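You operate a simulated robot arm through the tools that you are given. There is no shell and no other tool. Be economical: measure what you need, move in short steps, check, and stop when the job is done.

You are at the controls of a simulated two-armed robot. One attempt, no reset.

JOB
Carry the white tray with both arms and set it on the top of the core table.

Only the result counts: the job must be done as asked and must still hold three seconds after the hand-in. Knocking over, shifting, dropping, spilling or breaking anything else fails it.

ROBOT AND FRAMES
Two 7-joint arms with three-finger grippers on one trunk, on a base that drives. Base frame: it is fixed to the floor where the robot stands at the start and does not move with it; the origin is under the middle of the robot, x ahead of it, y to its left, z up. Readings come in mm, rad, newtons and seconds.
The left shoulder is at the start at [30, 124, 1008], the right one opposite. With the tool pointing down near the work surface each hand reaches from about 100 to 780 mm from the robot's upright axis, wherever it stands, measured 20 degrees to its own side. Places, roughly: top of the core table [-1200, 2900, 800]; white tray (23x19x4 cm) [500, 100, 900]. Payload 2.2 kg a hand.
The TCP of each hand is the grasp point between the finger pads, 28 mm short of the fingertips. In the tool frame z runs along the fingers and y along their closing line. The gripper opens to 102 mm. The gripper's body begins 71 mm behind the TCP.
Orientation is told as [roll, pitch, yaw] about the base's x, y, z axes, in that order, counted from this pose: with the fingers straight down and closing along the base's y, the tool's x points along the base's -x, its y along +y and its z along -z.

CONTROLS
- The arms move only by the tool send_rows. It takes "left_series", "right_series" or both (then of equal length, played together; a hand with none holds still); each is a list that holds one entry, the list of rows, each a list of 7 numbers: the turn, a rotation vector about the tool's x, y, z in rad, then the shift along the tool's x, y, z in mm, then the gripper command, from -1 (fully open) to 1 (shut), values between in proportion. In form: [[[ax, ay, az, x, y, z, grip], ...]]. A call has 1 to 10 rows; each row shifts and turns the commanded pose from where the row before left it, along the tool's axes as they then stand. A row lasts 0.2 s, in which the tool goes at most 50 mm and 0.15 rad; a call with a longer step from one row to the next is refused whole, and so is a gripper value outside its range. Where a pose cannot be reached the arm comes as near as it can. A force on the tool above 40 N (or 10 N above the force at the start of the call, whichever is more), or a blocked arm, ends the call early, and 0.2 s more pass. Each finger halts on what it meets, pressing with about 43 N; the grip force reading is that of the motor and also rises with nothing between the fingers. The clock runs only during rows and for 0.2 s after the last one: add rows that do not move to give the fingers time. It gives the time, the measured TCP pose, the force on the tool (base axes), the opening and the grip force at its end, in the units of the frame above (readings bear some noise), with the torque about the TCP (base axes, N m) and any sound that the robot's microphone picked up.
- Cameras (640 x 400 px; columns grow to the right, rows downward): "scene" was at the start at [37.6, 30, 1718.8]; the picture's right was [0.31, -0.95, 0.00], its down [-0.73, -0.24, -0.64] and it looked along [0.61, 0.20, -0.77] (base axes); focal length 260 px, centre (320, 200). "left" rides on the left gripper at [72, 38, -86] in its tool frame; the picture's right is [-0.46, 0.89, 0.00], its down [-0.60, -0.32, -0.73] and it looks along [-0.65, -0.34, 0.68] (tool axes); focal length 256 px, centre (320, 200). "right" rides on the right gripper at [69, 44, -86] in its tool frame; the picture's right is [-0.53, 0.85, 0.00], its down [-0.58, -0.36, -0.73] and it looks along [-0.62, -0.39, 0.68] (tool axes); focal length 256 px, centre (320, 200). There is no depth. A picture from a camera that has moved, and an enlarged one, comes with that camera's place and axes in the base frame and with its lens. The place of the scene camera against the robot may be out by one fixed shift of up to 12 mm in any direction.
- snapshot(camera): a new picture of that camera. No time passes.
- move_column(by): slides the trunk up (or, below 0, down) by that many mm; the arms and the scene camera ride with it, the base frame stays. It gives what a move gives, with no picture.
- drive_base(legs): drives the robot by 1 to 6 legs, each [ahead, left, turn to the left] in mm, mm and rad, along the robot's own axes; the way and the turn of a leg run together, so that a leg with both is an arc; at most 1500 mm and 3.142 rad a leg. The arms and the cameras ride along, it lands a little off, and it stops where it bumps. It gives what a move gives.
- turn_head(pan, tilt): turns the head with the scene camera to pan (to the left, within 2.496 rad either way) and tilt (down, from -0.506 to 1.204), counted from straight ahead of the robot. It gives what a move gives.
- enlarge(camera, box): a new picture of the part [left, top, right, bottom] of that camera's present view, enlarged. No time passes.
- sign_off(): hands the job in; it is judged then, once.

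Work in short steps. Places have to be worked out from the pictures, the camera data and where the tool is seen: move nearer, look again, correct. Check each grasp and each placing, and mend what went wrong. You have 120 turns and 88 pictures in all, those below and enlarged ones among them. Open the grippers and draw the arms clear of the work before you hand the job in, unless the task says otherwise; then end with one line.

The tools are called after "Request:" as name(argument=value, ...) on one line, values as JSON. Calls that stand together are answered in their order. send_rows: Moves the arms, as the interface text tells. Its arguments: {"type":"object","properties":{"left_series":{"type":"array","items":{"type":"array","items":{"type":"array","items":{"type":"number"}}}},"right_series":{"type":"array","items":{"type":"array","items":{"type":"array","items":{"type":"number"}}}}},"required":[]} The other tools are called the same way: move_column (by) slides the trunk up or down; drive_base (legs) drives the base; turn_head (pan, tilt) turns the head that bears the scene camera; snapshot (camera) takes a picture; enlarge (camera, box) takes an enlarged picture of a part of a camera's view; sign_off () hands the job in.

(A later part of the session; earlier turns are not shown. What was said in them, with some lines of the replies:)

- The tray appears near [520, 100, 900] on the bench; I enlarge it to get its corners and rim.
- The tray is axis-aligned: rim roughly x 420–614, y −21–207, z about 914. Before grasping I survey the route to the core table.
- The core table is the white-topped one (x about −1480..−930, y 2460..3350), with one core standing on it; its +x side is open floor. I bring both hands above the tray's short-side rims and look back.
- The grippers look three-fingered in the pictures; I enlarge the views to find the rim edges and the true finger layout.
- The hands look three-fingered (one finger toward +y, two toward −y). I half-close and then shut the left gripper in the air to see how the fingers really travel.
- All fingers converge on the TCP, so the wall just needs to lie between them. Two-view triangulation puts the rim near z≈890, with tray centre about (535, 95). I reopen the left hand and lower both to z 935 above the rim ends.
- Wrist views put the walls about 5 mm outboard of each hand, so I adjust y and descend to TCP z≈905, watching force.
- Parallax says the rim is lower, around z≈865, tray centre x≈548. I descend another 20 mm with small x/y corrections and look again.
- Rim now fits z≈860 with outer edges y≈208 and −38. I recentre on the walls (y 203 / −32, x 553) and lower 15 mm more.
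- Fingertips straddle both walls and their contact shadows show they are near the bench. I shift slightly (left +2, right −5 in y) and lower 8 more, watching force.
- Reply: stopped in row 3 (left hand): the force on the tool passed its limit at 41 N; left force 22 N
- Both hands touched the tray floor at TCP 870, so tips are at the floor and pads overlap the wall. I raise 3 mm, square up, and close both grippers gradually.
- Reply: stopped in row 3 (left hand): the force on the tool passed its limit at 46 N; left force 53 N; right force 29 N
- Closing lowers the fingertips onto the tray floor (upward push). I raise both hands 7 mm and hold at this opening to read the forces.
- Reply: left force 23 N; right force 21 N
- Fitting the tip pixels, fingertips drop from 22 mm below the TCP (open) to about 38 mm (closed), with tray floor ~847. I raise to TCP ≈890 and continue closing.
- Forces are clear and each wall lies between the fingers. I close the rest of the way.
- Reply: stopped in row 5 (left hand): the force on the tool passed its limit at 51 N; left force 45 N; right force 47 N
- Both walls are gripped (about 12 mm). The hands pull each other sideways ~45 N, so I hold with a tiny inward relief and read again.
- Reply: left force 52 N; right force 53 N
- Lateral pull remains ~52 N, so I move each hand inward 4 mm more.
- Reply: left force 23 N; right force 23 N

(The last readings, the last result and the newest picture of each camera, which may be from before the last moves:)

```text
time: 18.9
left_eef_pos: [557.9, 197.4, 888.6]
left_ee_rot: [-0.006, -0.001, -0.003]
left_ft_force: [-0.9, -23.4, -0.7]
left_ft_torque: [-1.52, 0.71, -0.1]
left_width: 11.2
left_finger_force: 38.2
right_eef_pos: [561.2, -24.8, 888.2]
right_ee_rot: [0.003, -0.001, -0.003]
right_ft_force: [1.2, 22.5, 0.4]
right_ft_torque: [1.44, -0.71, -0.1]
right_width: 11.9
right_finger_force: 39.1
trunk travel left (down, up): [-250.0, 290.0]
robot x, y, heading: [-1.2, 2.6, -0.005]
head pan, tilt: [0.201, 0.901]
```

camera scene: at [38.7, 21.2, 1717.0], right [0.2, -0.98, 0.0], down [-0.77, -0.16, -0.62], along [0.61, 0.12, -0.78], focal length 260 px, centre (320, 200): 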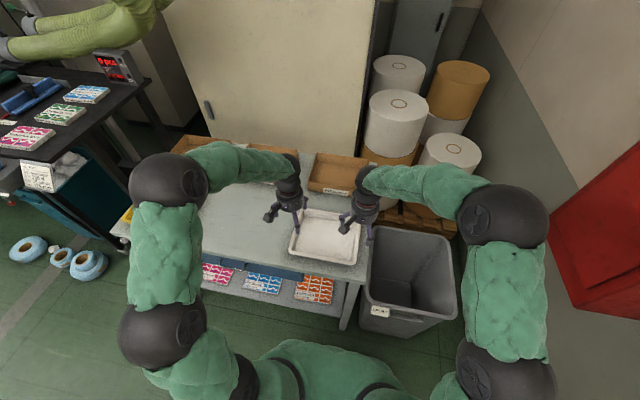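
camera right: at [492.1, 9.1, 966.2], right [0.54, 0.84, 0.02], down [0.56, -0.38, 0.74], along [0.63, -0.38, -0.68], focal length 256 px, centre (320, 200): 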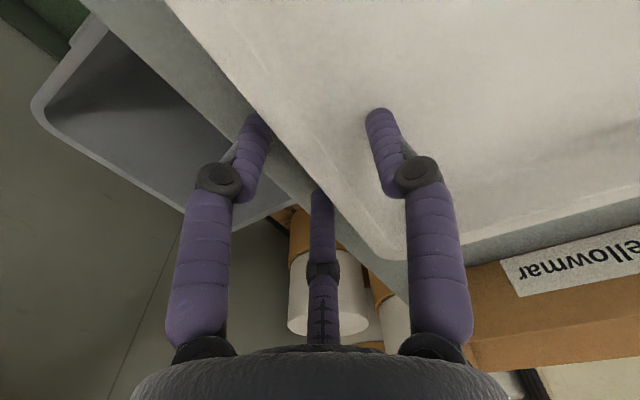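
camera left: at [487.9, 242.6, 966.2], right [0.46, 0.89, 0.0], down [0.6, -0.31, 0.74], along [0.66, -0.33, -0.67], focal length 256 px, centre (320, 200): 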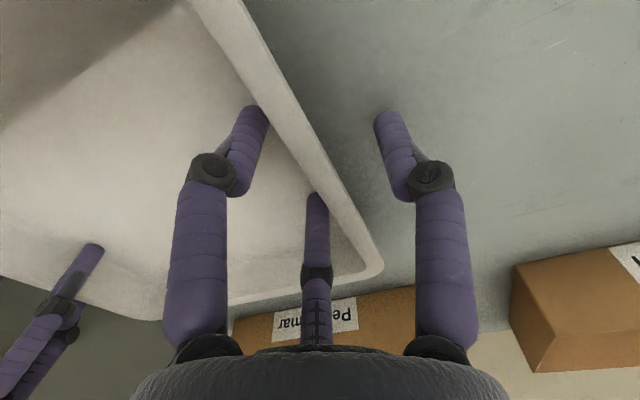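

The pull halves; another 3 mm inward each, then a 15 mm lift with both hands to test the grip.

Request:
send_rows(left_series=[[[0, 0, 0, 0, -1.5, 0, 1], [0, 0, 0, 0, -1.5, 0, 1], [0, 0, 0, 0, 0, 0, 1]]], right_series=[[[0, 0, 0, 0, 1.5, 0, 1], [0, 0, 0, 0, 1.5, 0, 1], [0, 0, 0, 0, 0, 0, 1]]])

Request:
move_column(by=20)

Request:
enlarge(camera="scene", box=[260, 180, 390, 280])

Request:
snapshot(camera="left")

```text
time: 19.7
left_eef_pos: [560.0, 198.6, 889.2]
left_ee_rot: [-0.001, 0.004, 0.001]
left_ft_force: [-1.0, 23.0, -1.7]
left_ft_torque: [-0.69, 0.69, -0.15]
left_width: 11.2
left_finger_force: 38.1
right_eef_pos: [561.0, -26.0, 887.3]
right_ee_rot: [0.001, 0.005, -0.007]
right_ft_force: [1.0, -22.7, 1.3]
right_ft_torque: [1.18, -0.72, -0.07]
right_width: 11.8
right_finger_force: 37.9
trunk travel left (down, up): [-250.0, 290.0]
robot x, y, heading: [-0.9, -2.0, 0.002]
head pan, tilt: [0.201, 0.901]
```

```text
time: 20.3
left_eef_pos: [558.5, 198.7, 909.4]
left_ee_rot: [-0.003, 0.002, 0.0]
left_ft_force: [-0.3, 1.9, -1.0]
left_ft_torque: [-1.04, -0.19, -0.09]
left_width: 11.3
left_finger_force: 38.5
right_eef_pos: [561.3, -26.0, 908.9]
right_ee_rot: [0.0, 0.005, -0.005]
right_ft_force: [0.4, -2.3, 0.1]
right_ft_torque: [1.22, 0.14, 0.04]
right_width: 12.0
right_finger_force: 38.9
trunk travel left (down, up): [-270.0, 270.0]
robot x, y, heading: [-2.4, 1.1, -0.001]
head pan, tilt: [0.201, 0.901]
stopped: the force on the tool passed its limit at 42 N (the readings are from after the stop); the commanded pose is now the measured one
```

```text
4.00 times, centred on (325, 230) of scene
camera zoom: at [39.0, 21.1, 1737.4], right [0.2, -0.98, 0.0], down [-0.77, -0.16, -0.62], along [0.61, 0.12, -0.78], focal length 1040 px, centre (300, 80)
```

zoom: 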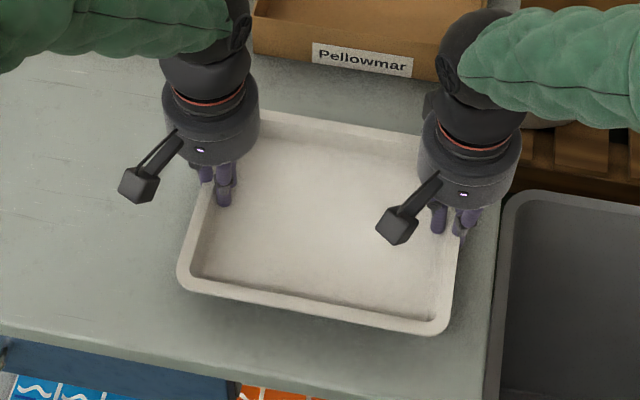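

```text
47 pictures are left
camera left: at [488.4, 236.9, 996.7], right [0.47, 0.89, 0.0], down [0.6, -0.32, 0.73], along [0.65, -0.34, -0.68], focal length 256 px, centre (320, 200)
```

left: 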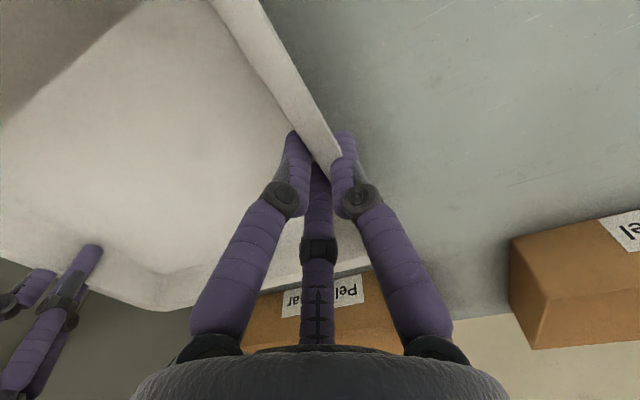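

The tray has come off the bench with lateral forces near zero. I raise the trunk another 80 mm to clear things before backing away.

Request:
move_column(by=80)

Request:
snapshot(camera="scene")

```text
time: 21.5
left_eef_pos: [559.6, 197.6, 989.6]
left_ee_rot: [-0.003, 0.002, -0.001]
left_ft_force: [-0.8, 4.4, -2.0]
left_ft_torque: [-1.11, 0.06, -0.1]
left_width: 11.2
left_finger_force: 38.1
right_eef_pos: [560.7, -25.4, 988.5]
right_ee_rot: [0.0, 0.003, -0.005]
right_ft_force: [0.2, -2.9, -1.4]
right_ft_torque: [1.18, -0.1, -0.02]
right_width: 11.6
right_finger_force: 39.1
trunk travel left (down, up): [-350.0, 190.0]
robot x, y, heading: [1.2, -2.7, 0.0]
head pan, tilt: [0.201, 0.901]
```

```text
46 pictures are left
camera scene: at [39.2, 21.2, 1816.9], right [0.2, -0.98, 0.0], down [-0.77, -0.16, -0.62], along [0.61, 0.12, -0.78], focal length 260 px, centre (320, 200)
```

scene: 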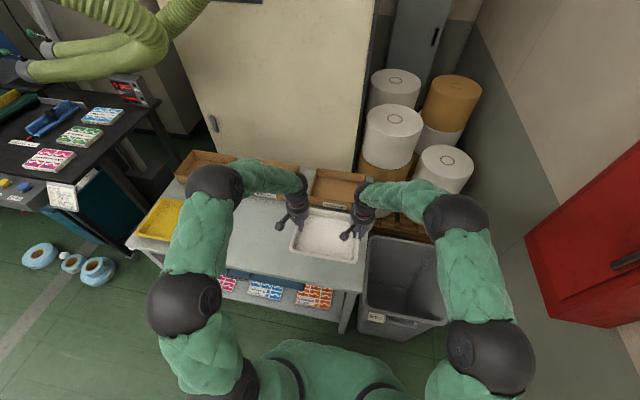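

Tray is held level. I back up 350 mm.

Request:
drive_base(legs=[[-350, 0, 0]])

Request:
turn_head(pan=1.3, tilt=0.6)

Request:
snapshot(camera="scene")

```text
time: 23.7
left_eef_pos: [211.6, 200.5, 990.9]
left_ee_rot: [-0.001, -0.001, 0.005]
left_ft_force: [-1.0, 7.0, -0.6]
left_ft_torque: [-1.08, -0.07, -0.11]
left_width: 11.5
left_finger_force: 37.9
right_eef_pos: [214.4, -24.2, 988.5]
right_ee_rot: [-0.001, 0.001, 0.004]
right_ft_force: [0.7, -5.8, 0.2]
right_ft_torque: [1.13, -0.03, -0.01]
right_width: 11.6
right_finger_force: 38.4
trunk travel left (down, up): [-350.0, 190.0]
robot x, y, heading: [-346.4, -2.0, 0.008]
head pan, tilt: [0.201, 0.901]
```

```text
time: 25.1
left_eef_pos: [211.6, 200.3, 989.1]
left_ee_rot: [-0.002, 0.001, 0.004]
left_ft_force: [-0.6, 1.3, -1.0]
left_ft_torque: [-1.11, -0.02, -0.11]
left_width: 11.2
left_finger_force: 38.3
right_eef_pos: [214.9, -21.5, 988.2]
right_ee_rot: [0.001, 0.004, 0.001]
right_ft_force: [1.0, -1.7, -0.4]
right_ft_torque: [1.14, -0.03, 0.03]
right_width: 11.4
right_finger_force: 38.6
trunk travel left (down, up): [-350.0, 190.0]
robot x, y, heading: [-345.3, -1.4, 0.004]
head pan, tilt: [1.3, 0.6]
```

```text
45 pictures are left
camera scene: at [-357.9, 90.2, 1841.9], right [0.96, -0.26, 0.0], down [-0.15, -0.55, -0.82], along [0.22, 0.8, -0.57], focal length 260 px, centre (320, 200)
```

scene: 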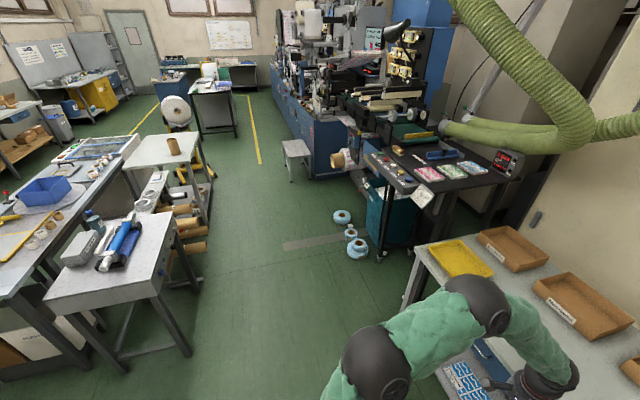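

Corridor is clear. I strafe left 1450 mm, checking afterwards.

Request:
drive_base(legs=[[0, 1450, 0]])

Request:
snapshot(camera="scene")

Request:
snapshot(camera="left")

```text
time: 32.4
left_eef_pos: [223.0, 1663.6, 991.3]
left_ee_rot: [-0.003, 0.002, -0.017]
left_ft_force: [-0.5, 2.3, -0.8]
left_ft_torque: [-1.13, 0.02, -0.14]
left_width: 11.2
left_finger_force: 38.2
right_eef_pos: [220.2, 1440.4, 989.0]
right_ee_rot: [0.001, 0.004, -0.02]
right_ft_force: [0.1, -1.5, -1.0]
right_ft_torque: [1.11, -0.03, 0.01]
right_width: 11.7
right_finger_force: 39.1
trunk travel left (down, up): [-350.0, 190.0]
robot x, y, heading: [-336.4, 1476.1, -0.016]
head pan, tilt: [1.3, 0.6]
```

```text
44 pictures are left
camera scene: at [-349.4, 1566.0, 1841.9], right [0.96, -0.28, 0.0], down [-0.16, -0.54, -0.82], along [0.23, 0.79, -0.57], focal length 260 px, centre (320, 200)
```

scene: 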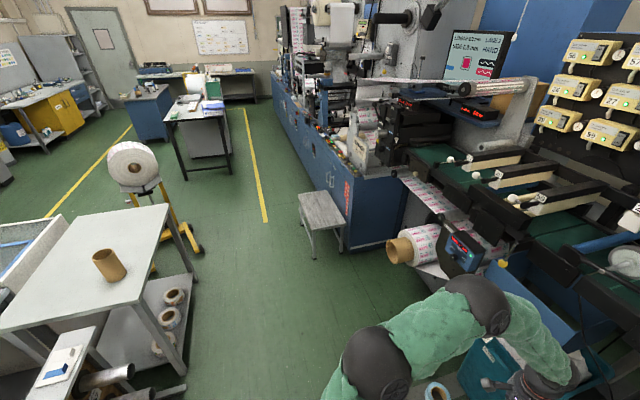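

```text
43 pictures are left
camera left: at [152.7, 1704.0, 1076.4], right [0.48, 0.88, 0.0], down [0.6, -0.32, 0.73], along [0.64, -0.35, -0.68], focal length 256 px, centre (320, 200)
```

left: 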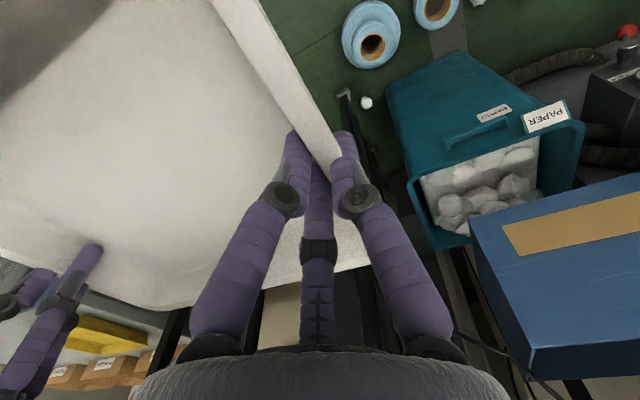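

The machine is close on the +x side, so I turn left here to face +y; the swept radius (~690 mm) stays clear of everything.

Request:
drive_base(legs=[[-40, 0, 0], [0, 0, 0.8], [0, 0, 0.787]])

Request:
turn_head(pan=0.3, tilt=0.6)

Request:
snapshot(camera="scene")

```text
time: 37.5
left_eef_pos: [-594.9, 2028.6, 989.3]
left_ee_rot: [-0.004, 0.002, 1.599]
left_ft_force: [-1.2, -0.5, -2.0]
left_ft_torque: [0.05, -1.14, -0.15]
left_width: 11.0
left_finger_force: 38.6
right_eef_pos: [-371.5, 2037.3, 988.3]
right_ee_rot: [0.0, 0.002, 1.596]
right_ft_force: [1.4, 0.7, -1.1]
right_ft_torque: [-0.03, 1.11, 0.0]
right_width: 11.8
right_finger_force: 39.1
trunk travel left (down, up): [-350.0, 190.0]
robot x, y, heading: [-382.4, 1476.0, 1.598]
head pan, tilt: [1.3, 0.6]
```

```text
time: 38.8
left_eef_pos: [-594.3, 2027.8, 990.2]
left_ee_rot: [-0.003, 0.002, 1.602]
left_ft_force: [-1.2, -0.2, -0.4]
left_ft_torque: [0.04, -1.12, -0.08]
left_width: 11.1
left_finger_force: 38.3
right_eef_pos: [-371.5, 2036.8, 987.6]
right_ee_rot: [0.001, 0.004, 1.598]
right_ft_force: [1.1, 0.9, -0.8]
right_ft_torque: [0.0, 1.15, 0.02]
right_width: 12.0
right_finger_force: 38.6
trunk travel left (down, up): [-350.0, 190.0]
robot x, y, heading: [-380.5, 1476.8, 1.595]
head pan, tilt: [0.3, 0.6]
```

```text
42 pictures are left
camera scene: at [-412.9, 1535.0, 1841.9], right [0.95, 0.33, 0.0], down [0.18, -0.53, -0.82], along [-0.27, 0.78, -0.57], focal length 260 px, centre (320, 200)
```

scene: 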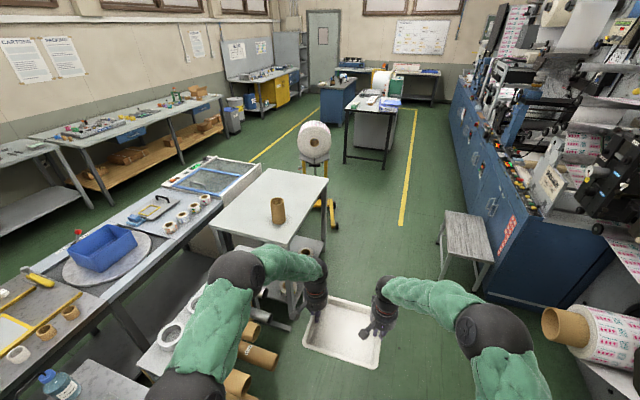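

Table spans about x −1500..−935, y 2470..3210; the core stands near (−1075, 2645). I drive ahead about 1570 mm so the tray can go at y≈2960.

Request:
drive_base(legs=[[785, -20, -0.02], [785, -10, 0]])

Request:
turn_head(pan=1.2, tilt=0.8)

Request:
snapshot(camera="scene")

```text
time: 46.8
left_eef_pos: [-602.7, 3596.0, 990.0]
left_ee_rot: [-0.001, 0.0, 1.581]
left_ft_force: [-1.2, -0.3, -1.7]
left_ft_torque: [0.0, -1.15, -0.1]
left_width: 10.8
left_finger_force: 38.3
right_eef_pos: [-379.9, 3601.5, 987.7]
right_ee_rot: [0.0, 0.004, 1.579]
right_ft_force: [1.8, 1.0, -0.9]
right_ft_torque: [0.03, 1.11, -0.01]
right_width: 11.7
right_finger_force: 39.1
trunk travel left (down, up): [-350.0, 190.0]
robot x, y, heading: [-398.2, 3041.5, 1.585]
head pan, tilt: [0.3, 0.6]
```

```text
time: 48.0
left_eef_pos: [-604.3, 3596.0, 990.2]
left_ee_rot: [-0.002, 0.002, 1.585]
left_ft_force: [-1.6, -0.8, -1.0]
left_ft_torque: [-0.02, -1.14, -0.1]
left_width: 11.0
left_finger_force: 38.3
right_eef_pos: [-381.9, 3602.2, 988.0]
right_ee_rot: [0.0, 0.004, 1.579]
right_ft_force: [1.3, 0.8, -0.8]
right_ft_torque: [0.0, 1.11, 0.04]
right_width: 11.6
right_finger_force: 39.1
trunk travel left (down, up): [-350.0, 190.0]
robot x, y, heading: [-400.6, 3040.3, 1.591]
head pan, tilt: [1.201, 0.799]
```

```text
41 pictures are left
camera scene: at [-479.2, 3044.1, 1825.0], right [0.35, 0.94, 0.0], down [0.67, -0.25, -0.7], along [-0.65, 0.24, -0.72], focal length 260 px, centre (320, 200)
```

scene: 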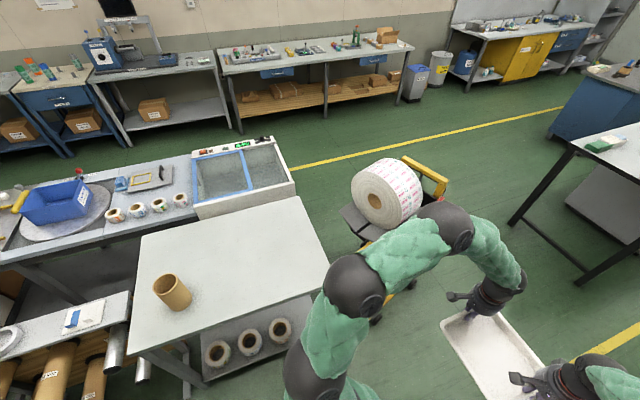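

The roll stand is about 1 m off, outside the sweep. I shift ahead 30 mm and turn left to face the table.

Request:
drive_base(legs=[[30, 0, 0], [0, 0, 0.777], [0, 0, 0.777]])

Request:
turn_head(pan=0.1, tilt=0.8)

Request:
snapshot(camera="scene")

```text
time: 52.8
left_eef_pos: [-961.8, 2883.5, 989.9]
left_ee_rot: [-0.004, 0.001, 3.12]
left_ft_force: [1.1, -0.6, -0.8]
left_ft_torque: [1.13, -0.02, -0.09]
left_width: 11.1
left_finger_force: 38.4
right_eef_pos: [-958.0, 3106.2, 989.0]
right_ee_rot: [0.0, 0.003, 3.116]
right_ft_force: [-0.3, 1.8, -0.7]
right_ft_torque: [-1.12, 0.07, 0.03]
right_width: 11.7
right_finger_force: 38.9
trunk travel left (down, up): [-350.0, 190.0]
robot x, y, heading: [-398.3, 3071.7, 3.121]
head pan, tilt: [1.201, 0.799]
```

```text
time: 54.2
left_eef_pos: [-962.6, 2883.3, 989.4]
left_ee_rot: [-0.003, 0.004, 3.121]
left_ft_force: [-0.9, -0.3, -1.1]
left_ft_torque: [1.14, -0.01, -0.09]
left_width: 11.1
left_finger_force: 38.3
right_eef_pos: [-958.5, 3107.2, 988.1]
right_ee_rot: [0.0, 0.005, 3.113]
right_ft_force: [-0.3, 1.6, -0.6]
right_ft_torque: [-1.16, 0.07, 0.02]
right_width: 12.0
right_finger_force: 38.8
trunk travel left (down, up): [-350.0, 190.0]
robot x, y, heading: [-394.9, 3070.0, 3.121]
head pan, tilt: [0.099, 0.799]
```

```text
40 pictures are left
camera scene: at [-455.4, 3067.8, 1825.0], right [-0.08, 1.0, 0.0], down [0.71, 0.06, -0.7], along [-0.69, -0.05, -0.72], focal length 260 px, centre (320, 200)
```

scene: 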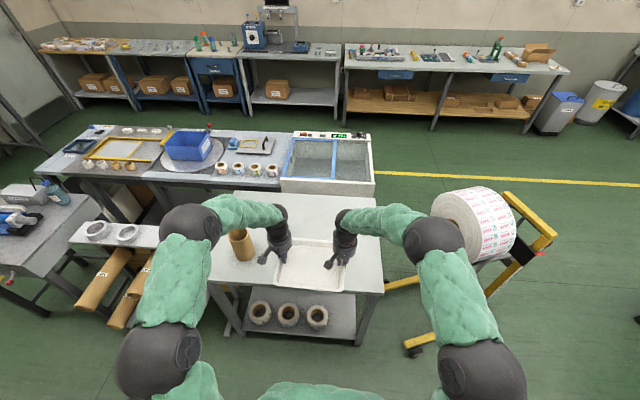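

The tray is now just before the table edge (x≈−930) with the core to the left and the roll stand to the right, both clear. I ease ahead 145 mm, 20 mm left, squaring the heading.

Request:
drive_base(legs=[[145, 20, 0.02]])

Request:
snapshot(camera="scene")

Request:
snapshot(camera="right")

Request:
snapshot(camera="left")

```text
time: 55.5
left_eef_pos: [-1104.1, 2853.9, 989.3]
left_ee_rot: [-0.005, 0.003, 3.139]
left_ft_force: [0.6, -2.1, -1.3]
left_ft_torque: [1.16, -0.06, -0.12]
left_width: 11.1
left_finger_force: 37.9
right_eef_pos: [-1104.8, 3075.9, 987.2]
right_ee_rot: [-0.001, 0.005, 3.137]
right_ft_force: [-1.7, 1.1, -1.0]
right_ft_torque: [-1.12, 0.0, 0.03]
right_width: 11.9
right_finger_force: 39.1
trunk travel left (down, up): [-350.0, 190.0]
robot x, y, heading: [-540.5, 3051.6, 3.142]
head pan, tilt: [0.099, 0.799]
```

```text
39 pictures are left
camera scene: at [-601.1, 3048.4, 1824.9], right [-0.1, 1.0, 0.0], down [0.71, 0.07, -0.7], along [-0.69, -0.07, -0.72], focal length 260 px, centre (320, 200)
```

scene: 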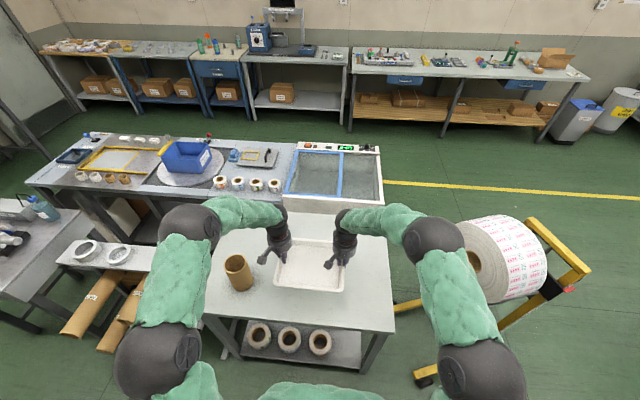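

```text
38 pictures are left
camera right: at [-1036.6, 3031.2, 1073.9], right [-0.54, -0.84, 0.0], down [-0.58, 0.37, 0.73], along [-0.61, 0.39, -0.68], focal length 256 px, centre (320, 200)
```

right: 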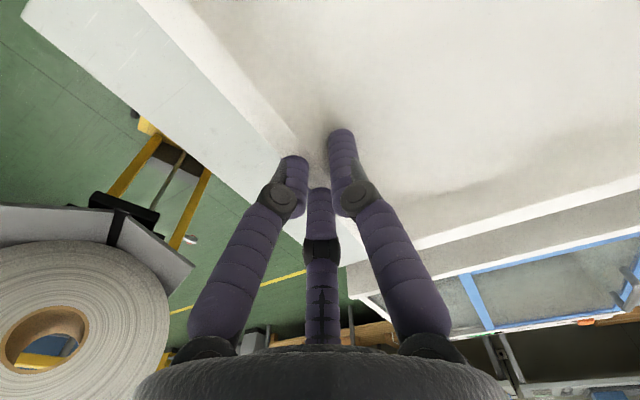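

```text
37 pictures are left
camera left: at [-1030.3, 2815.4, 1075.9], right [-0.47, -0.88, 0.0], down [-0.61, 0.32, 0.73], along [-0.64, 0.34, -0.68], focal length 256 px, centre (320, 200)
```

left: 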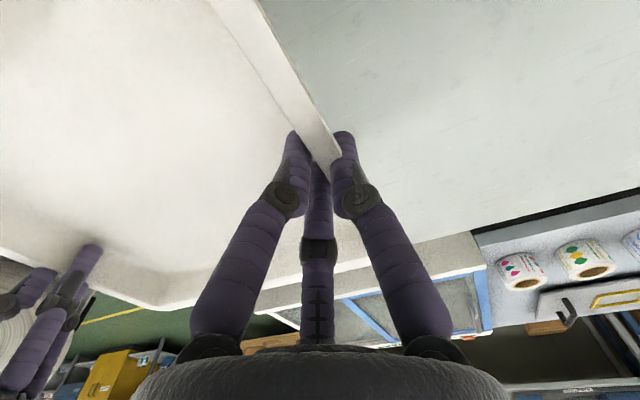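

The tray hangs over the table with good margins; the roll's near face (y≈3550) is ~100 mm beyond the right elbow. I lower the trunk 90 mm straight down.

Request:
move_column(by=-90)

Request:
enlarge(camera="scene", box=[200, 190, 410, 320])

Request:
snapshot(camera="left")

```text
time: 56.8
left_eef_pos: [-1102.3, 2852.7, 901.1]
left_ee_rot: [-0.001, 0.001, 3.14]
left_ft_force: [0.9, -1.3, -0.7]
left_ft_torque: [1.13, -0.03, -0.12]
left_width: 11.1
left_finger_force: 38.0
right_eef_pos: [-1103.3, 3075.1, 898.6]
right_ee_rot: [-0.001, 0.002, 3.136]
right_ft_force: [0.1, 2.2, -0.3]
right_ft_torque: [-1.12, 0.06, 0.03]
right_width: 11.8
right_finger_force: 38.6
trunk travel left (down, up): [-260.0, 280.0]
robot x, y, heading: [-541.4, 3047.3, 3.142]
head pan, tilt: [0.099, 0.799]
```

```text
3.05 times, centred on (305, 255) of scene
camera zoom: at [-598.7, 3048.8, 1735.2], right [-0.1, 1.0, 0.0], down [0.71, 0.07, -0.7], along [-0.69, -0.07, -0.72], focal length 792 px, centre (366, 32)
```

zoom: 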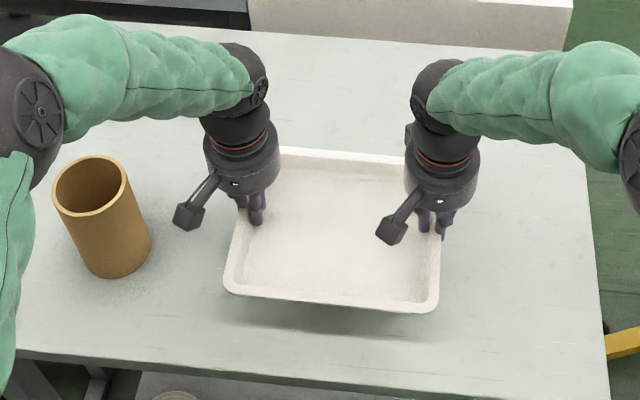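

```text
35 pictures are left
camera left: at [-1029.1, 2815.5, 986.9], right [-0.47, -0.88, 0.0], down [-0.6, 0.32, 0.73], along [-0.65, 0.34, -0.68], focal length 256 px, centre (320, 200)
```

left: 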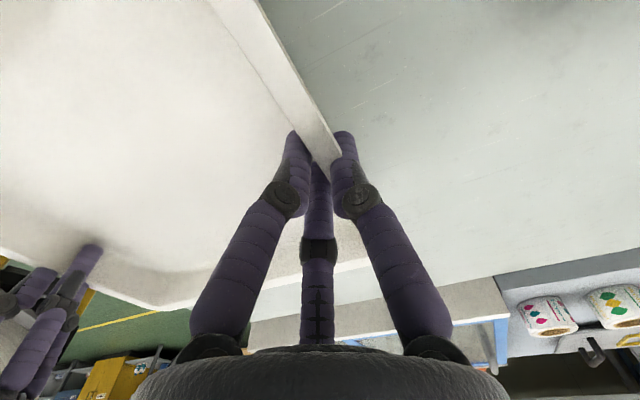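

The left elbow hangs over the standing core (top ≈945), so lowering by trunk could hit it. I'll raise the trunk 60 mm, shift the robot 80 mm to its right (+y), and lower with the arms instead so the elbows stay high.

Request:
move_column(by=60)

Request:
drive_base(legs=[[0, -80, 0]])

Request:
snapshot(camera="scene")

Request:
turn_head(pan=0.9, tilt=0.9)

Request:
snapshot(camera="scene")

```text
time: 57.8
left_eef_pos: [-1102.6, 2853.7, 959.2]
left_ee_rot: [-0.005, 0.001, 3.14]
left_ft_force: [-0.7, -1.4, -0.8]
left_ft_torque: [1.16, -0.05, -0.06]
left_width: 11.0
left_finger_force: 38.0
right_eef_pos: [-1104.4, 3076.2, 956.0]
right_ee_rot: [0.001, 0.003, 3.136]
right_ft_force: [-0.1, 0.6, -1.1]
right_ft_torque: [-1.11, -0.01, 0.04]
right_width: 11.9
right_finger_force: 38.7
trunk travel left (down, up): [-320.0, 220.0]
robot x, y, heading: [-543.8, 3051.7, 3.14]
head pan, tilt: [0.099, 0.799]
```

```text
time: 58.8
left_eef_pos: [-1101.8, 2933.3, 959.9]
left_ee_rot: [-0.001, 0.003, -3.141]
left_ft_force: [0.2, -0.6, -1.3]
left_ft_torque: [1.1, 0.0, -0.1]
left_width: 11.0
left_finger_force: 38.1
right_eef_pos: [-1104.5, 3157.7, 957.8]
right_ee_rot: [0.003, 0.003, 3.139]
right_ft_force: [0.2, 0.9, 0.4]
right_ft_torque: [-1.23, 0.06, 0.06]
right_width: 11.7
right_finger_force: 38.9
trunk travel left (down, up): [-320.0, 220.0]
robot x, y, heading: [-547.7, 3134.6, -3.141]
head pan, tilt: [0.099, 0.799]
```

```text
34 pictures are left
camera scene: at [-599.2, 3131.9, 1795.0], right [-0.1, 0.99, 0.0], down [0.71, 0.07, -0.7], along [-0.69, -0.07, -0.72], focal length 260 px, centre (320, 200)
```

scene: 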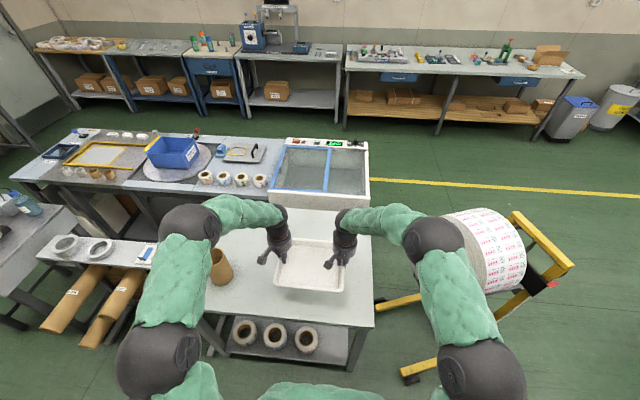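

```text
time: 60.0
left_eef_pos: [-1101.8, 2932.6, 960.2]
left_ee_rot: [-0.005, 0.003, -3.141]
left_ft_force: [0.5, -1.9, -1.2]
left_ft_torque: [1.12, 0.0, -0.1]
left_width: 11.0
left_finger_force: 38.3
right_eef_pos: [-1103.2, 3156.8, 957.0]
right_ee_rot: [0.002, 0.003, 3.138]
right_ft_force: [0.0, 1.4, -0.9]
right_ft_torque: [-1.14, 0.06, 0.03]
right_width: 12.0
right_finger_force: 39.0
trunk travel left (down, up): [-320.0, 220.0]
robot x, y, heading: [-541.4, 3132.6, -3.138]
head pan, tilt: [0.901, 0.901]
```

```text
33 pictures are left
camera scene: at [-565.7, 3078.4, 1787.1], right [-0.78, 0.62, 0.0], down [0.49, 0.61, -0.62], along [-0.39, -0.49, -0.78], focal length 260 px, centre (320, 200)
```

scene: 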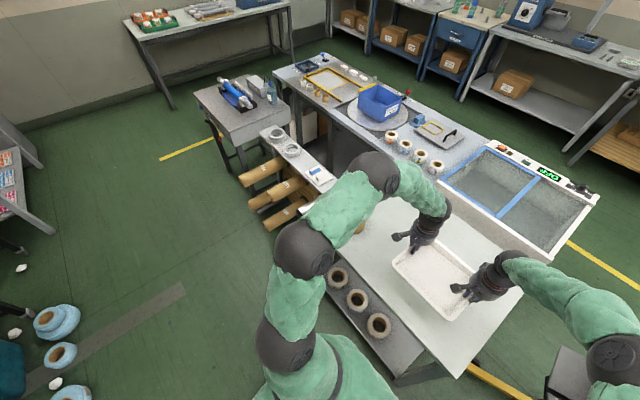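

Two views put the elbows well above 1.3 m, so the core is safe after all. I lower the trunk 80 mm, to TCP ≈880.

Request:
move_column(by=-80)

Request:
turn_head(pan=0.1, tilt=0.8)

Request:
enlarge(camera="scene", box=[190, 190, 400, 320])

```text
time: 61.1
left_eef_pos: [-1102.2, 2932.8, 880.4]
left_ee_rot: [-0.002, 0.001, -3.14]
left_ft_force: [0.5, -1.1, -0.8]
left_ft_torque: [1.13, -0.02, -0.07]
left_width: 11.2
left_finger_force: 37.7
right_eef_pos: [-1104.9, 3155.7, 877.4]
right_ee_rot: [0.002, 0.003, 3.138]
right_ft_force: [0.0, 1.7, -0.3]
right_ft_torque: [-1.13, 0.07, 0.01]
right_width: 12.0
right_finger_force: 38.7
trunk travel left (down, up): [-240.0, 300.0]
robot x, y, heading: [-539.4, 3131.1, -3.14]
head pan, tilt: [0.901, 0.901]
```

```text
time: 62.3
left_eef_pos: [-1101.6, 2933.4, 880.1]
left_ee_rot: [-0.003, 0.001, -3.144]
left_ft_force: [0.7, -0.9, -1.3]
left_ft_torque: [1.12, 0.01, -0.05]
left_width: 10.8
left_finger_force: 37.8
right_eef_pos: [-1104.0, 3157.0, 878.2]
right_ee_rot: [0.0, 0.004, 3.139]
right_ft_force: [-0.1, 0.5, -0.8]
right_ft_torque: [-1.14, -0.01, 0.03]
right_width: 11.8
right_finger_force: 38.5
trunk travel left (down, up): [-240.0, 300.0]
robot x, y, heading: [-541.2, 3129.7, -3.139]
head pan, tilt: [0.099, 0.799]
```

```text
3.05 times, centred on (295, 255) of scene
camera zoom: at [-599.1, 3129.5, 1715.0], right [-0.1, 0.99, 0.0], down [0.71, 0.07, -0.7], along [-0.69, -0.07, -0.72], focal length 792 px, centre (396, 32)
```

zoom: 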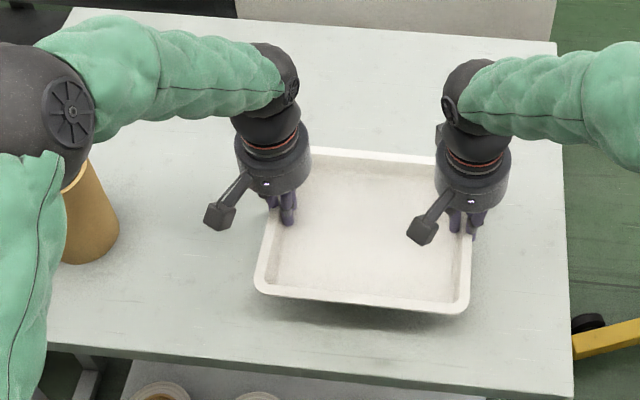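

Still hovering a few centimetres with margin on all sides. I lower in small trunk steps, watching for contact force.

Request:
move_column(by=-18)

Request:
enlarge(camera="scene", box=[260, 220, 370, 300])

Request:
move_column(by=-5)

Request:
move_column(by=-4)

Request:
enlarge(camera="scene", box=[260, 220, 370, 300])

```text
time: 62.9
left_eef_pos: [-1101.6, 2933.4, 863.6]
left_ee_rot: [-0.001, 0.002, -3.143]
left_ft_force: [0.7, -0.9, -0.1]
left_ft_torque: [1.14, 0.0, -0.1]
left_width: 11.1
left_finger_force: 38.3
right_eef_pos: [-1103.4, 3157.3, 859.5]
right_ee_rot: [-0.002, 0.002, 3.14]
right_ft_force: [0.2, 1.8, -1.5]
right_ft_torque: [-1.08, 0.0, 0.04]
right_width: 11.8
right_finger_force: 38.3
trunk travel left (down, up): [-222.0, 318.0]
robot x, y, heading: [-540.7, 3134.3, -3.138]
head pan, tilt: [0.099, 0.799]
```

```text
5.00 times, centred on (315, 260) of scene
camera zoom: at [-598.5, 3129.7, 1697.0], right [-0.1, 0.99, 0.0], down [0.71, 0.07, -0.7], along [-0.69, -0.07, -0.72], focal length 1300 px, centre (345, -100)
```

zoom: 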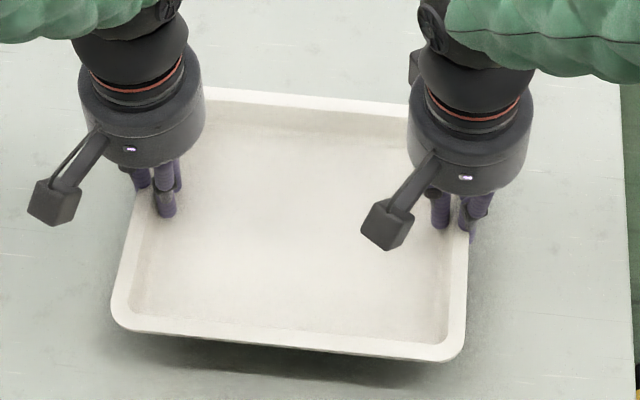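

```text
time: 63.5
left_eef_pos: [-1101.9, 2931.6, 857.2]
left_ee_rot: [0.0, 0.002, -3.143]
left_ft_force: [0.0, -1.9, -0.5]
left_ft_torque: [1.13, 0.05, -0.02]
left_width: 10.9
left_finger_force: 38.6
right_eef_pos: [-1103.9, 3155.9, 853.3]
right_ee_rot: [0.001, 0.004, 3.139]
right_ft_force: [-0.3, 2.4, -1.0]
right_ft_torque: [-1.09, -0.01, 0.06]
right_width: 11.8
right_finger_force: 38.7
trunk travel left (down, up): [-217.0, 323.0]
robot x, y, heading: [-545.1, 3130.7, -3.139]
head pan, tilt: [0.099, 0.799]
```

```text
time: 64.0
left_eef_pos: [-1101.9, 2933.4, 853.0]
left_ee_rot: [-0.003, 0.003, -3.141]
left_ft_force: [0.6, -2.0, -0.9]
left_ft_torque: [1.14, 0.02, -0.08]
left_width: 11.1
left_finger_force: 38.0
right_eef_pos: [-1103.0, 3156.1, 850.6]
right_ee_rot: [0.0, 0.003, 3.137]
right_ft_force: [0.0, 1.3, -0.9]
right_ft_torque: [-1.12, 0.0, 0.05]
right_width: 12.0
right_finger_force: 38.5
trunk travel left (down, up): [-213.0, 327.0]
robot x, y, heading: [-544.2, 3131.7, -3.139]
head pan, tilt: [0.099, 0.799]
```

```text
5.00 times, centred on (315, 260) of scene
camera zoom: at [-598.9, 3129.6, 1688.0], right [-0.1, 0.99, 0.0], down [0.71, 0.07, -0.7], along [-0.69, -0.07, -0.72], focal length 1300 px, centre (345, -100)
```

zoom: 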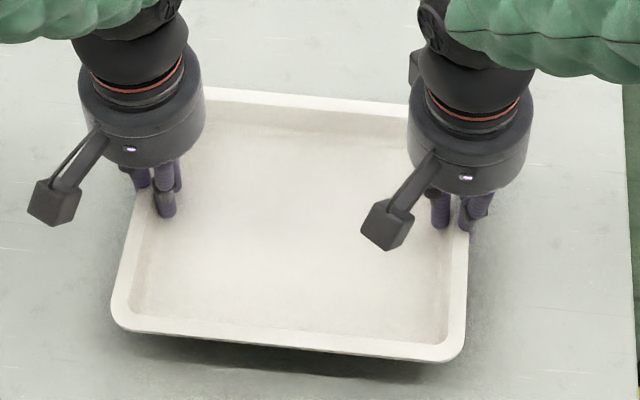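

No contact yet, shadow closing in. I keep lowering in 4 mm steps.

Request:
move_column(by=-4)

Request:
move_column(by=-4)

Request:
move_column(by=-3)

Request:
enlarge(camera="scene", box=[260, 220, 370, 300])

```text
time: 64.5
left_eef_pos: [-1102.1, 2932.7, 848.7]
left_ee_rot: [-0.001, 0.002, -3.142]
left_ft_force: [-0.3, -1.7, -0.5]
left_ft_torque: [1.15, -0.01, -0.06]
left_width: 11.1
left_finger_force: 37.9
right_eef_pos: [-1104.3, 3156.3, 847.7]
right_ee_rot: [0.001, 0.003, 3.138]
right_ft_force: [0.0, 1.5, -1.2]
right_ft_torque: [-1.12, 0.01, 0.05]
right_width: 11.6
right_finger_force: 39.0
trunk travel left (down, up): [-209.0, 331.0]
robot x, y, heading: [-537.8, 3128.4, -3.138]
head pan, tilt: [0.099, 0.799]
```

```text
time: 65.0
left_eef_pos: [-1101.2, 2932.5, 844.3]
left_ee_rot: [-0.001, 0.002, -3.141]
left_ft_force: [0.7, -0.7, -0.8]
left_ft_torque: [1.14, -0.03, -0.09]
left_width: 10.7
left_finger_force: 38.2
right_eef_pos: [-1104.1, 3156.7, 843.0]
right_ee_rot: [0.001, 0.004, 3.139]
right_ft_force: [0.3, 1.0, -0.7]
right_ft_torque: [-1.09, 0.01, 0.06]
right_width: 11.9
right_finger_force: 38.5
trunk travel left (down, up): [-205.0, 335.0]
robot x, y, heading: [-543.1, 3130.0, -3.139]
head pan, tilt: [0.099, 0.799]
```

```text
time: 65.6
left_eef_pos: [-1101.5, 2932.8, 841.5]
left_ee_rot: [-0.003, 0.003, -3.141]
left_ft_force: [-0.3, -1.7, -1.4]
left_ft_torque: [1.09, -0.01, -0.08]
left_width: 11.0
left_finger_force: 38.1
right_eef_pos: [-1104.1, 3156.3, 840.8]
right_ee_rot: [0.0, 0.002, 3.138]
right_ft_force: [-0.5, 1.7, -0.4]
right_ft_torque: [-1.11, 0.0, 0.04]
right_width: 11.8
right_finger_force: 39.1
trunk travel left (down, up): [-202.0, 338.0]
robot x, y, heading: [-543.9, 3129.5, -3.144]
head pan, tilt: [0.099, 0.799]
```

```text
5.00 times, centred on (315, 260) of scene
camera zoom: at [-598.9, 3129.6, 1677.0], right [-0.1, 0.99, 0.0], down [0.71, 0.07, -0.7], along [-0.69, -0.07, -0.72], focal length 1300 px, centre (345, -100)
```

zoom: 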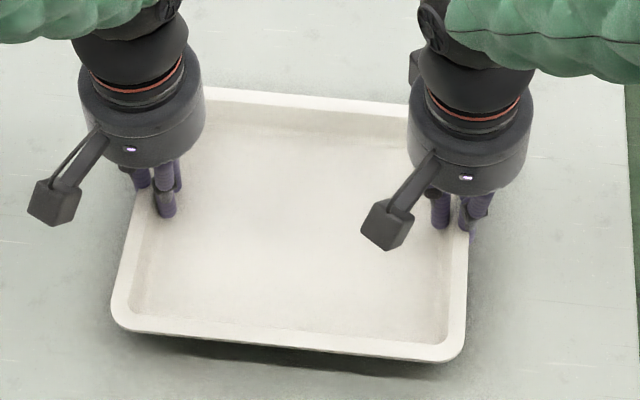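

Closer still but no contact. I continue down in 4 mm steps.

Request:
move_column(by=-4)

Request:
move_column(by=-4)

Request:
move_column(by=-3)

Request:
enlarge(camera="scene", box=[260, 220, 370, 300])

```text
time: 66.1
left_eef_pos: [-1101.1, 2932.5, 839.3]
left_ee_rot: [-0.002, -0.001, -3.141]
left_ft_force: [-3.2, -3.4, 1.5]
left_ft_torque: [1.24, -0.96, -0.1]
left_width: 11.1
left_finger_force: 37.6
right_eef_pos: [-1102.9, 3156.6, 838.5]
right_ee_rot: [-0.002, 0.0, 3.139]
right_ft_force: [4.7, 0.1, 22.2]
right_ft_torque: [-1.18, -1.6, 0.31]
right_width: 11.8
right_finger_force: 38.7
trunk travel left (down, up): [-198.0, 342.0]
robot x, y, heading: [-539.9, 3127.4, -3.14]
head pan, tilt: [0.099, 0.799]
```

```text
time: 66.5
left_eef_pos: [-1103.2, 2931.7, 838.7]
left_ee_rot: [-0.003, -0.004, -3.14]
left_ft_force: [-0.5, 0.0, 7.5]
left_ft_torque: [1.08, -0.76, -0.03]
left_width: 11.2
left_finger_force: 38.1
right_eef_pos: [-1106.2, 3155.0, 837.7]
right_ee_rot: [0.003, -0.005, 3.137]
right_ft_force: [3.4, 0.7, 11.9]
right_ft_torque: [-1.11, -0.58, 0.26]
right_width: 11.6
right_finger_force: 38.8
trunk travel left (down, up): [-195.0, 345.0]
robot x, y, heading: [-543.9, 3134.0, -3.134]
head pan, tilt: [0.099, 0.799]
stopped: the force on the tool passed its limit at 42 N (the readings are from after the stop); the commanded pose is now the measured one
```

```text
time: 67.0
left_eef_pos: [-1102.2, 2931.9, 838.1]
left_ee_rot: [-0.001, -0.011, -3.138]
left_ft_force: [-2.4, 1.9, 24.2]
left_ft_torque: [1.15, -0.98, -0.07]
left_width: 11.2
left_finger_force: 38.1
right_eef_pos: [-1105.5, 3155.6, 838.5]
right_ee_rot: [0.004, -0.012, 3.136]
right_ft_force: [2.3, -2.6, 30.7]
right_ft_torque: [-1.26, -1.03, 0.35]
right_width: 11.2
right_finger_force: 38.5
trunk travel left (down, up): [-192.0, 348.0]
robot x, y, heading: [-544.0, 3131.2, -3.142]
head pan, tilt: [0.099, 0.799]
```

```text
5.00 times, centred on (315, 260) of scene
camera zoom: at [-594.2, 3130.2, 1667.8], right [-0.1, 0.99, 0.0], down [0.71, 0.07, -0.7], along [-0.7, -0.07, -0.71], focal length 1300 px, centre (345, -100)
```

zoom: 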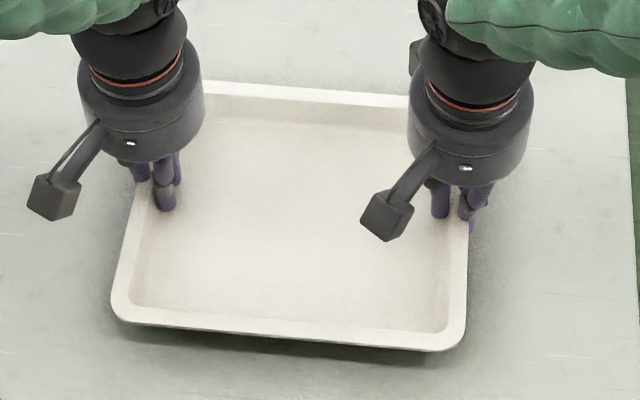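

The tray rests on the table (firm contact at TCP 838). I ease the trunk up 4 mm to unload, then open both grippers together, gradually.

Request:
move_column(by=4)

Request:
send_rows(left_series=[[[0, 0, 0, 0, 0, 0, 0.8], [0, 0, 0, 0, 0, 0, 0.65], [0, 0, 0, 0, 0, 0, 0.5], [0, 0, 0, 0, 0, 0, 0.35], [0, 0, 0, 0, 0, 0, 0.35]]], right_series=[[[0, 0, 0, 0, 0, 0, 0.8], [0, 0, 0, 0, 0, 0, 0.65], [0, 0, 0, 0, 0, 0, 0.5], [0, 0, 0, 0, 0, 0, 0.35], [0, 0, 0, 0, 0, 0, 0.35]]])

Request:
snapshot(camera="left")

Request:
snapshot(camera="right")

```text
time: 67.6
left_eef_pos: [-1103.4, 2932.7, 838.1]
left_ee_rot: [-0.002, -0.005, -3.14]
left_ft_force: [-5.9, 0.2, 11.2]
left_ft_torque: [1.17, 1.49, 0.22]
left_width: 11.2
left_finger_force: 38.5
right_eef_pos: [-1106.6, 3156.6, 837.7]
right_ee_rot: [0.002, -0.007, 3.137]
right_ft_force: [-2.8, -2.2, 16.5]
right_ft_torque: [-1.25, 1.03, 0.18]
right_width: 11.5
right_finger_force: 38.8
trunk travel left (down, up): [-196.0, 344.0]
robot x, y, heading: [-543.3, 3130.1, -3.14]
head pan, tilt: [0.099, 0.799]
```

```text
time: 68.8
left_eef_pos: [-1103.3, 2932.8, 836.8]
left_ee_rot: [-0.002, 0.0, -3.139]
left_ft_force: [0.2, 0.4, 0.6]
left_ft_torque: [0.01, 0.0, -0.02]
left_width: 33.2
left_finger_force: 0.1
right_eef_pos: [-1106.2, 3155.7, 837.0]
right_ee_rot: [0.001, -0.001, 3.138]
right_ft_force: [0.7, 1.1, -0.3]
right_ft_torque: [0.01, 0.03, 0.0]
right_width: 33.3
right_finger_force: 0.0
trunk travel left (down, up): [-196.0, 344.0]
robot x, y, heading: [-543.7, 3131.7, -3.141]
head pan, tilt: [0.099, 0.799]
```

```text
27 pictures are left
camera left: at [-1029.3, 2895.0, 923.7], right [-0.46, -0.89, 0.0], down [-0.6, 0.31, 0.73], along [-0.65, 0.34, -0.68], focal length 256 px, centre (320, 200)
```

left: 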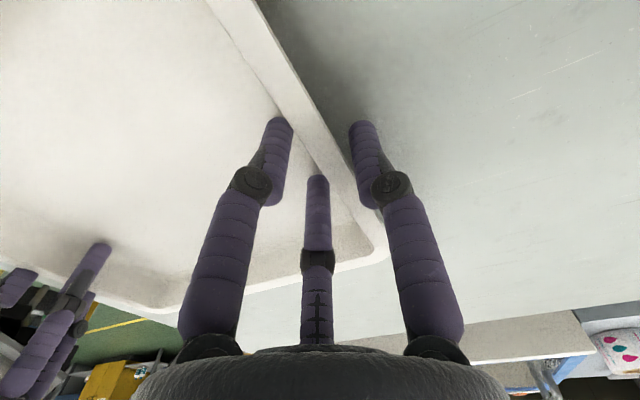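

```text
26 pictures are left
camera right: at [-1037.2, 3110.7, 923.6], right [-0.54, -0.84, 0.0], down [-0.57, 0.37, 0.73], along [-0.62, 0.39, -0.68], focal length 256 px, centre (320, 200)
```

right: 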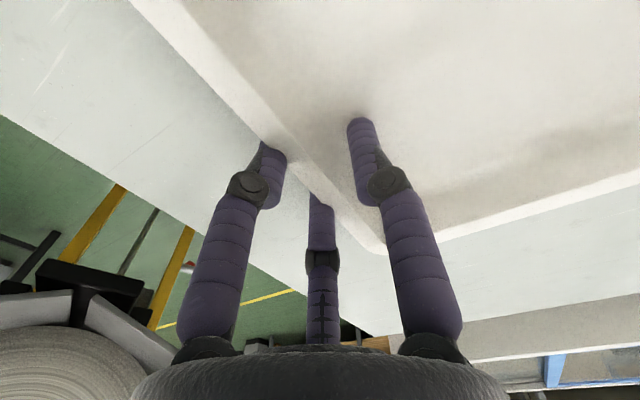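

Both hands are free with zero force. I raise them straight up, opening a little more on the way.

Request:
send_rows(left_series=[[[0, 0, 0, 0, 0, -5, 0.25], [0, 0, 0, 0, 0, -8, 0.2], [0, 0, 0, 0, 0, -15, 0.2], [0, 0, 0, 0, 0, -25, 0.2], [0, 0, 0, 0, 0, -30, 0.2], [0, 0, 0, 0, 0, -30, 0]]], right_series=[[[0, 0, 0, 0, 0, -5, 0.25], [0, 0, 0, 0, 0, -8, 0.2], [0, 0, 0, 0, 0, -15, 0.2], [0, 0, 0, 0, 0, -25, 0.2], [0, 0, 0, 0, 0, -30, 0.2], [0, 0, 0, 0, 0, -30, 0]]])

Request:
enlarge(camera="scene", box=[190, 180, 410, 320])

```text
time: 70.2
left_eef_pos: [-1098.8, 2934.7, 950.4]
left_ee_rot: [-0.001, 0.001, -3.139]
left_ft_force: [0.7, 0.7, 0.1]
left_ft_torque: [0.02, 0.05, 0.01]
left_width: 51.5
left_finger_force: 0.1
right_eef_pos: [-1104.3, 3157.7, 951.9]
right_ee_rot: [0.002, -0.003, 3.134]
right_ft_force: [0.1, 0.5, 0.2]
right_ft_torque: [-0.01, 0.01, 0.05]
right_width: 51.1
right_finger_force: 0.1
trunk travel left (down, up): [-196.0, 344.0]
robot x, y, heading: [-542.5, 3134.0, -3.142]
head pan, tilt: [0.099, 0.799]
```

```text
2.86 times, centred on (300, 250) of scene
camera zoom: at [-597.8, 3129.8, 1671.3], right [-0.1, 0.99, 0.0], down [0.71, 0.07, -0.7], along [-0.69, -0.07, -0.72], focal length 743 px, centre (377, 57)
```

zoom: 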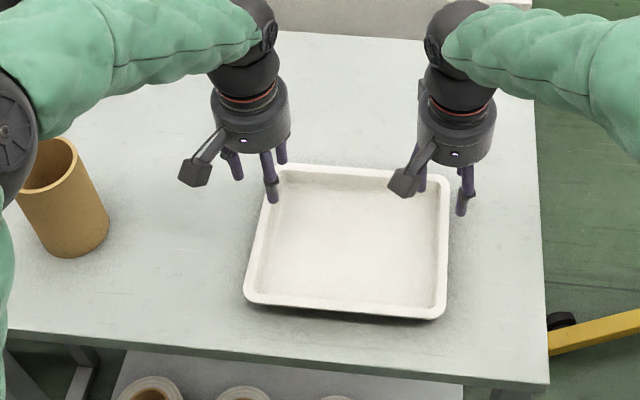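

The tray sits flat on the table, clear of the core. I raise the trunk, open the grippers fully, and back the robot off before a final check.

Request:
move_column(by=100)

Request:
send_rows(left_series=[[[0, 0, 0, 0, 0, 0, -1], [0, 0, 0, 0, 0, 0, -1], [0, 0, 0, 0, 0, 0, -1]]], right_series=[[[0, 0, 0, 0, 0, 0, -1], [0, 0, 0, 0, 0, 0, -1], [0, 0, 0, 0, 0, 0, -1]]])

Request:
drive_base(legs=[[-250, 0, 0]])

Request:
snapshot(camera="scene")

```text
time: 71.5
left_eef_pos: [-1100.3, 2935.2, 1051.6]
left_ee_rot: [-0.001, 0.002, -3.14]
left_ft_force: [0.0, 0.2, 0.8]
left_ft_torque: [0.0, -0.02, -0.02]
left_width: 51.1
left_finger_force: 0.2
right_eef_pos: [-1104.4, 3157.2, 1049.9]
right_ee_rot: [0.002, -0.001, 3.138]
right_ft_force: [-0.1, 0.8, -0.8]
right_ft_torque: [-0.03, -0.01, -0.02]
right_width: 50.6
right_finger_force: 0.1
trunk travel left (down, up): [-296.0, 244.0]
robot x, y, heading: [-544.2, 3130.4, -3.138]
head pan, tilt: [0.099, 0.799]
```

```text
time: 72.3
left_eef_pos: [-1100.7, 2936.2, 1049.6]
left_ee_rot: [-0.001, 0.0, -3.14]
left_ft_force: [-0.3, 0.2, 0.2]
left_ft_torque: [-0.02, -0.03, -0.01]
left_width: 102.2
left_finger_force: 0.2
right_eef_pos: [-1103.5, 3156.9, 1051.0]
right_ee_rot: [0.003, -0.003, 3.137]
right_ft_force: [0.6, -0.4, 0.3]
right_ft_torque: [0.01, -0.03, 0.01]
right_width: 101.9
right_finger_force: 0.0
trunk travel left (down, up): [-296.0, 244.0]
robot x, y, heading: [-541.0, 3131.6, -3.143]
head pan, tilt: [0.099, 0.799]
```

```text
time: 74.1
left_eef_pos: [-851.4, 2934.9, 1051.3]
left_ee_rot: [-0.001, -0.002, -3.134]
left_ft_force: [0.5, 0.5, -0.2]
left_ft_torque: [0.0, 0.03, -0.05]
left_width: 102.0
left_finger_force: 0.1
right_eef_pos: [-857.0, 3154.9, 1050.6]
right_ee_rot: [0.002, -0.003, -3.143]
right_ft_force: [0.1, 0.6, 0.3]
right_ft_torque: [0.0, 0.03, 0.02]
right_width: 102.1
right_finger_force: 0.1
trunk travel left (down, up): [-296.0, 244.0]
robot x, y, heading: [-299.7, 3134.3, -3.136]
head pan, tilt: [0.099, 0.799]
```

```text
24 pictures are left
camera scene: at [-350.2, 3130.4, 1771.3], right [-0.11, 0.99, 0.0], down [0.71, 0.08, -0.7], along [-0.69, -0.07, -0.72], focal length 260 px, centre (320, 200)
```

scene: 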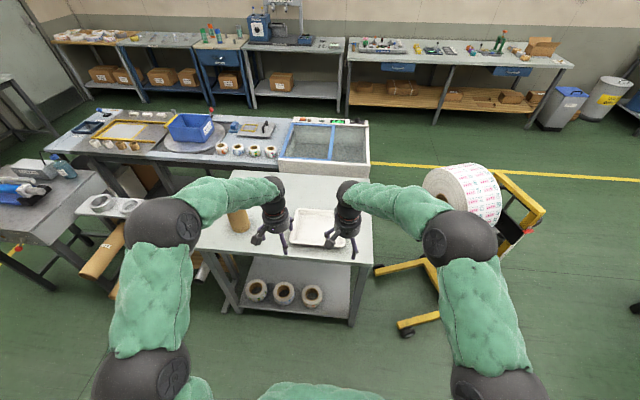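

The tray rests on the core table, the core and the roll stand are undisturbed, and the hands are open and clear, so I hand the job in.

Request:
sign_off()

```text
The job is handed in.
```

The white tray was carried with both arms and now sits flat on top of the core table; the grippers are open, the arms are clear, and the pictures show nothing else moved.
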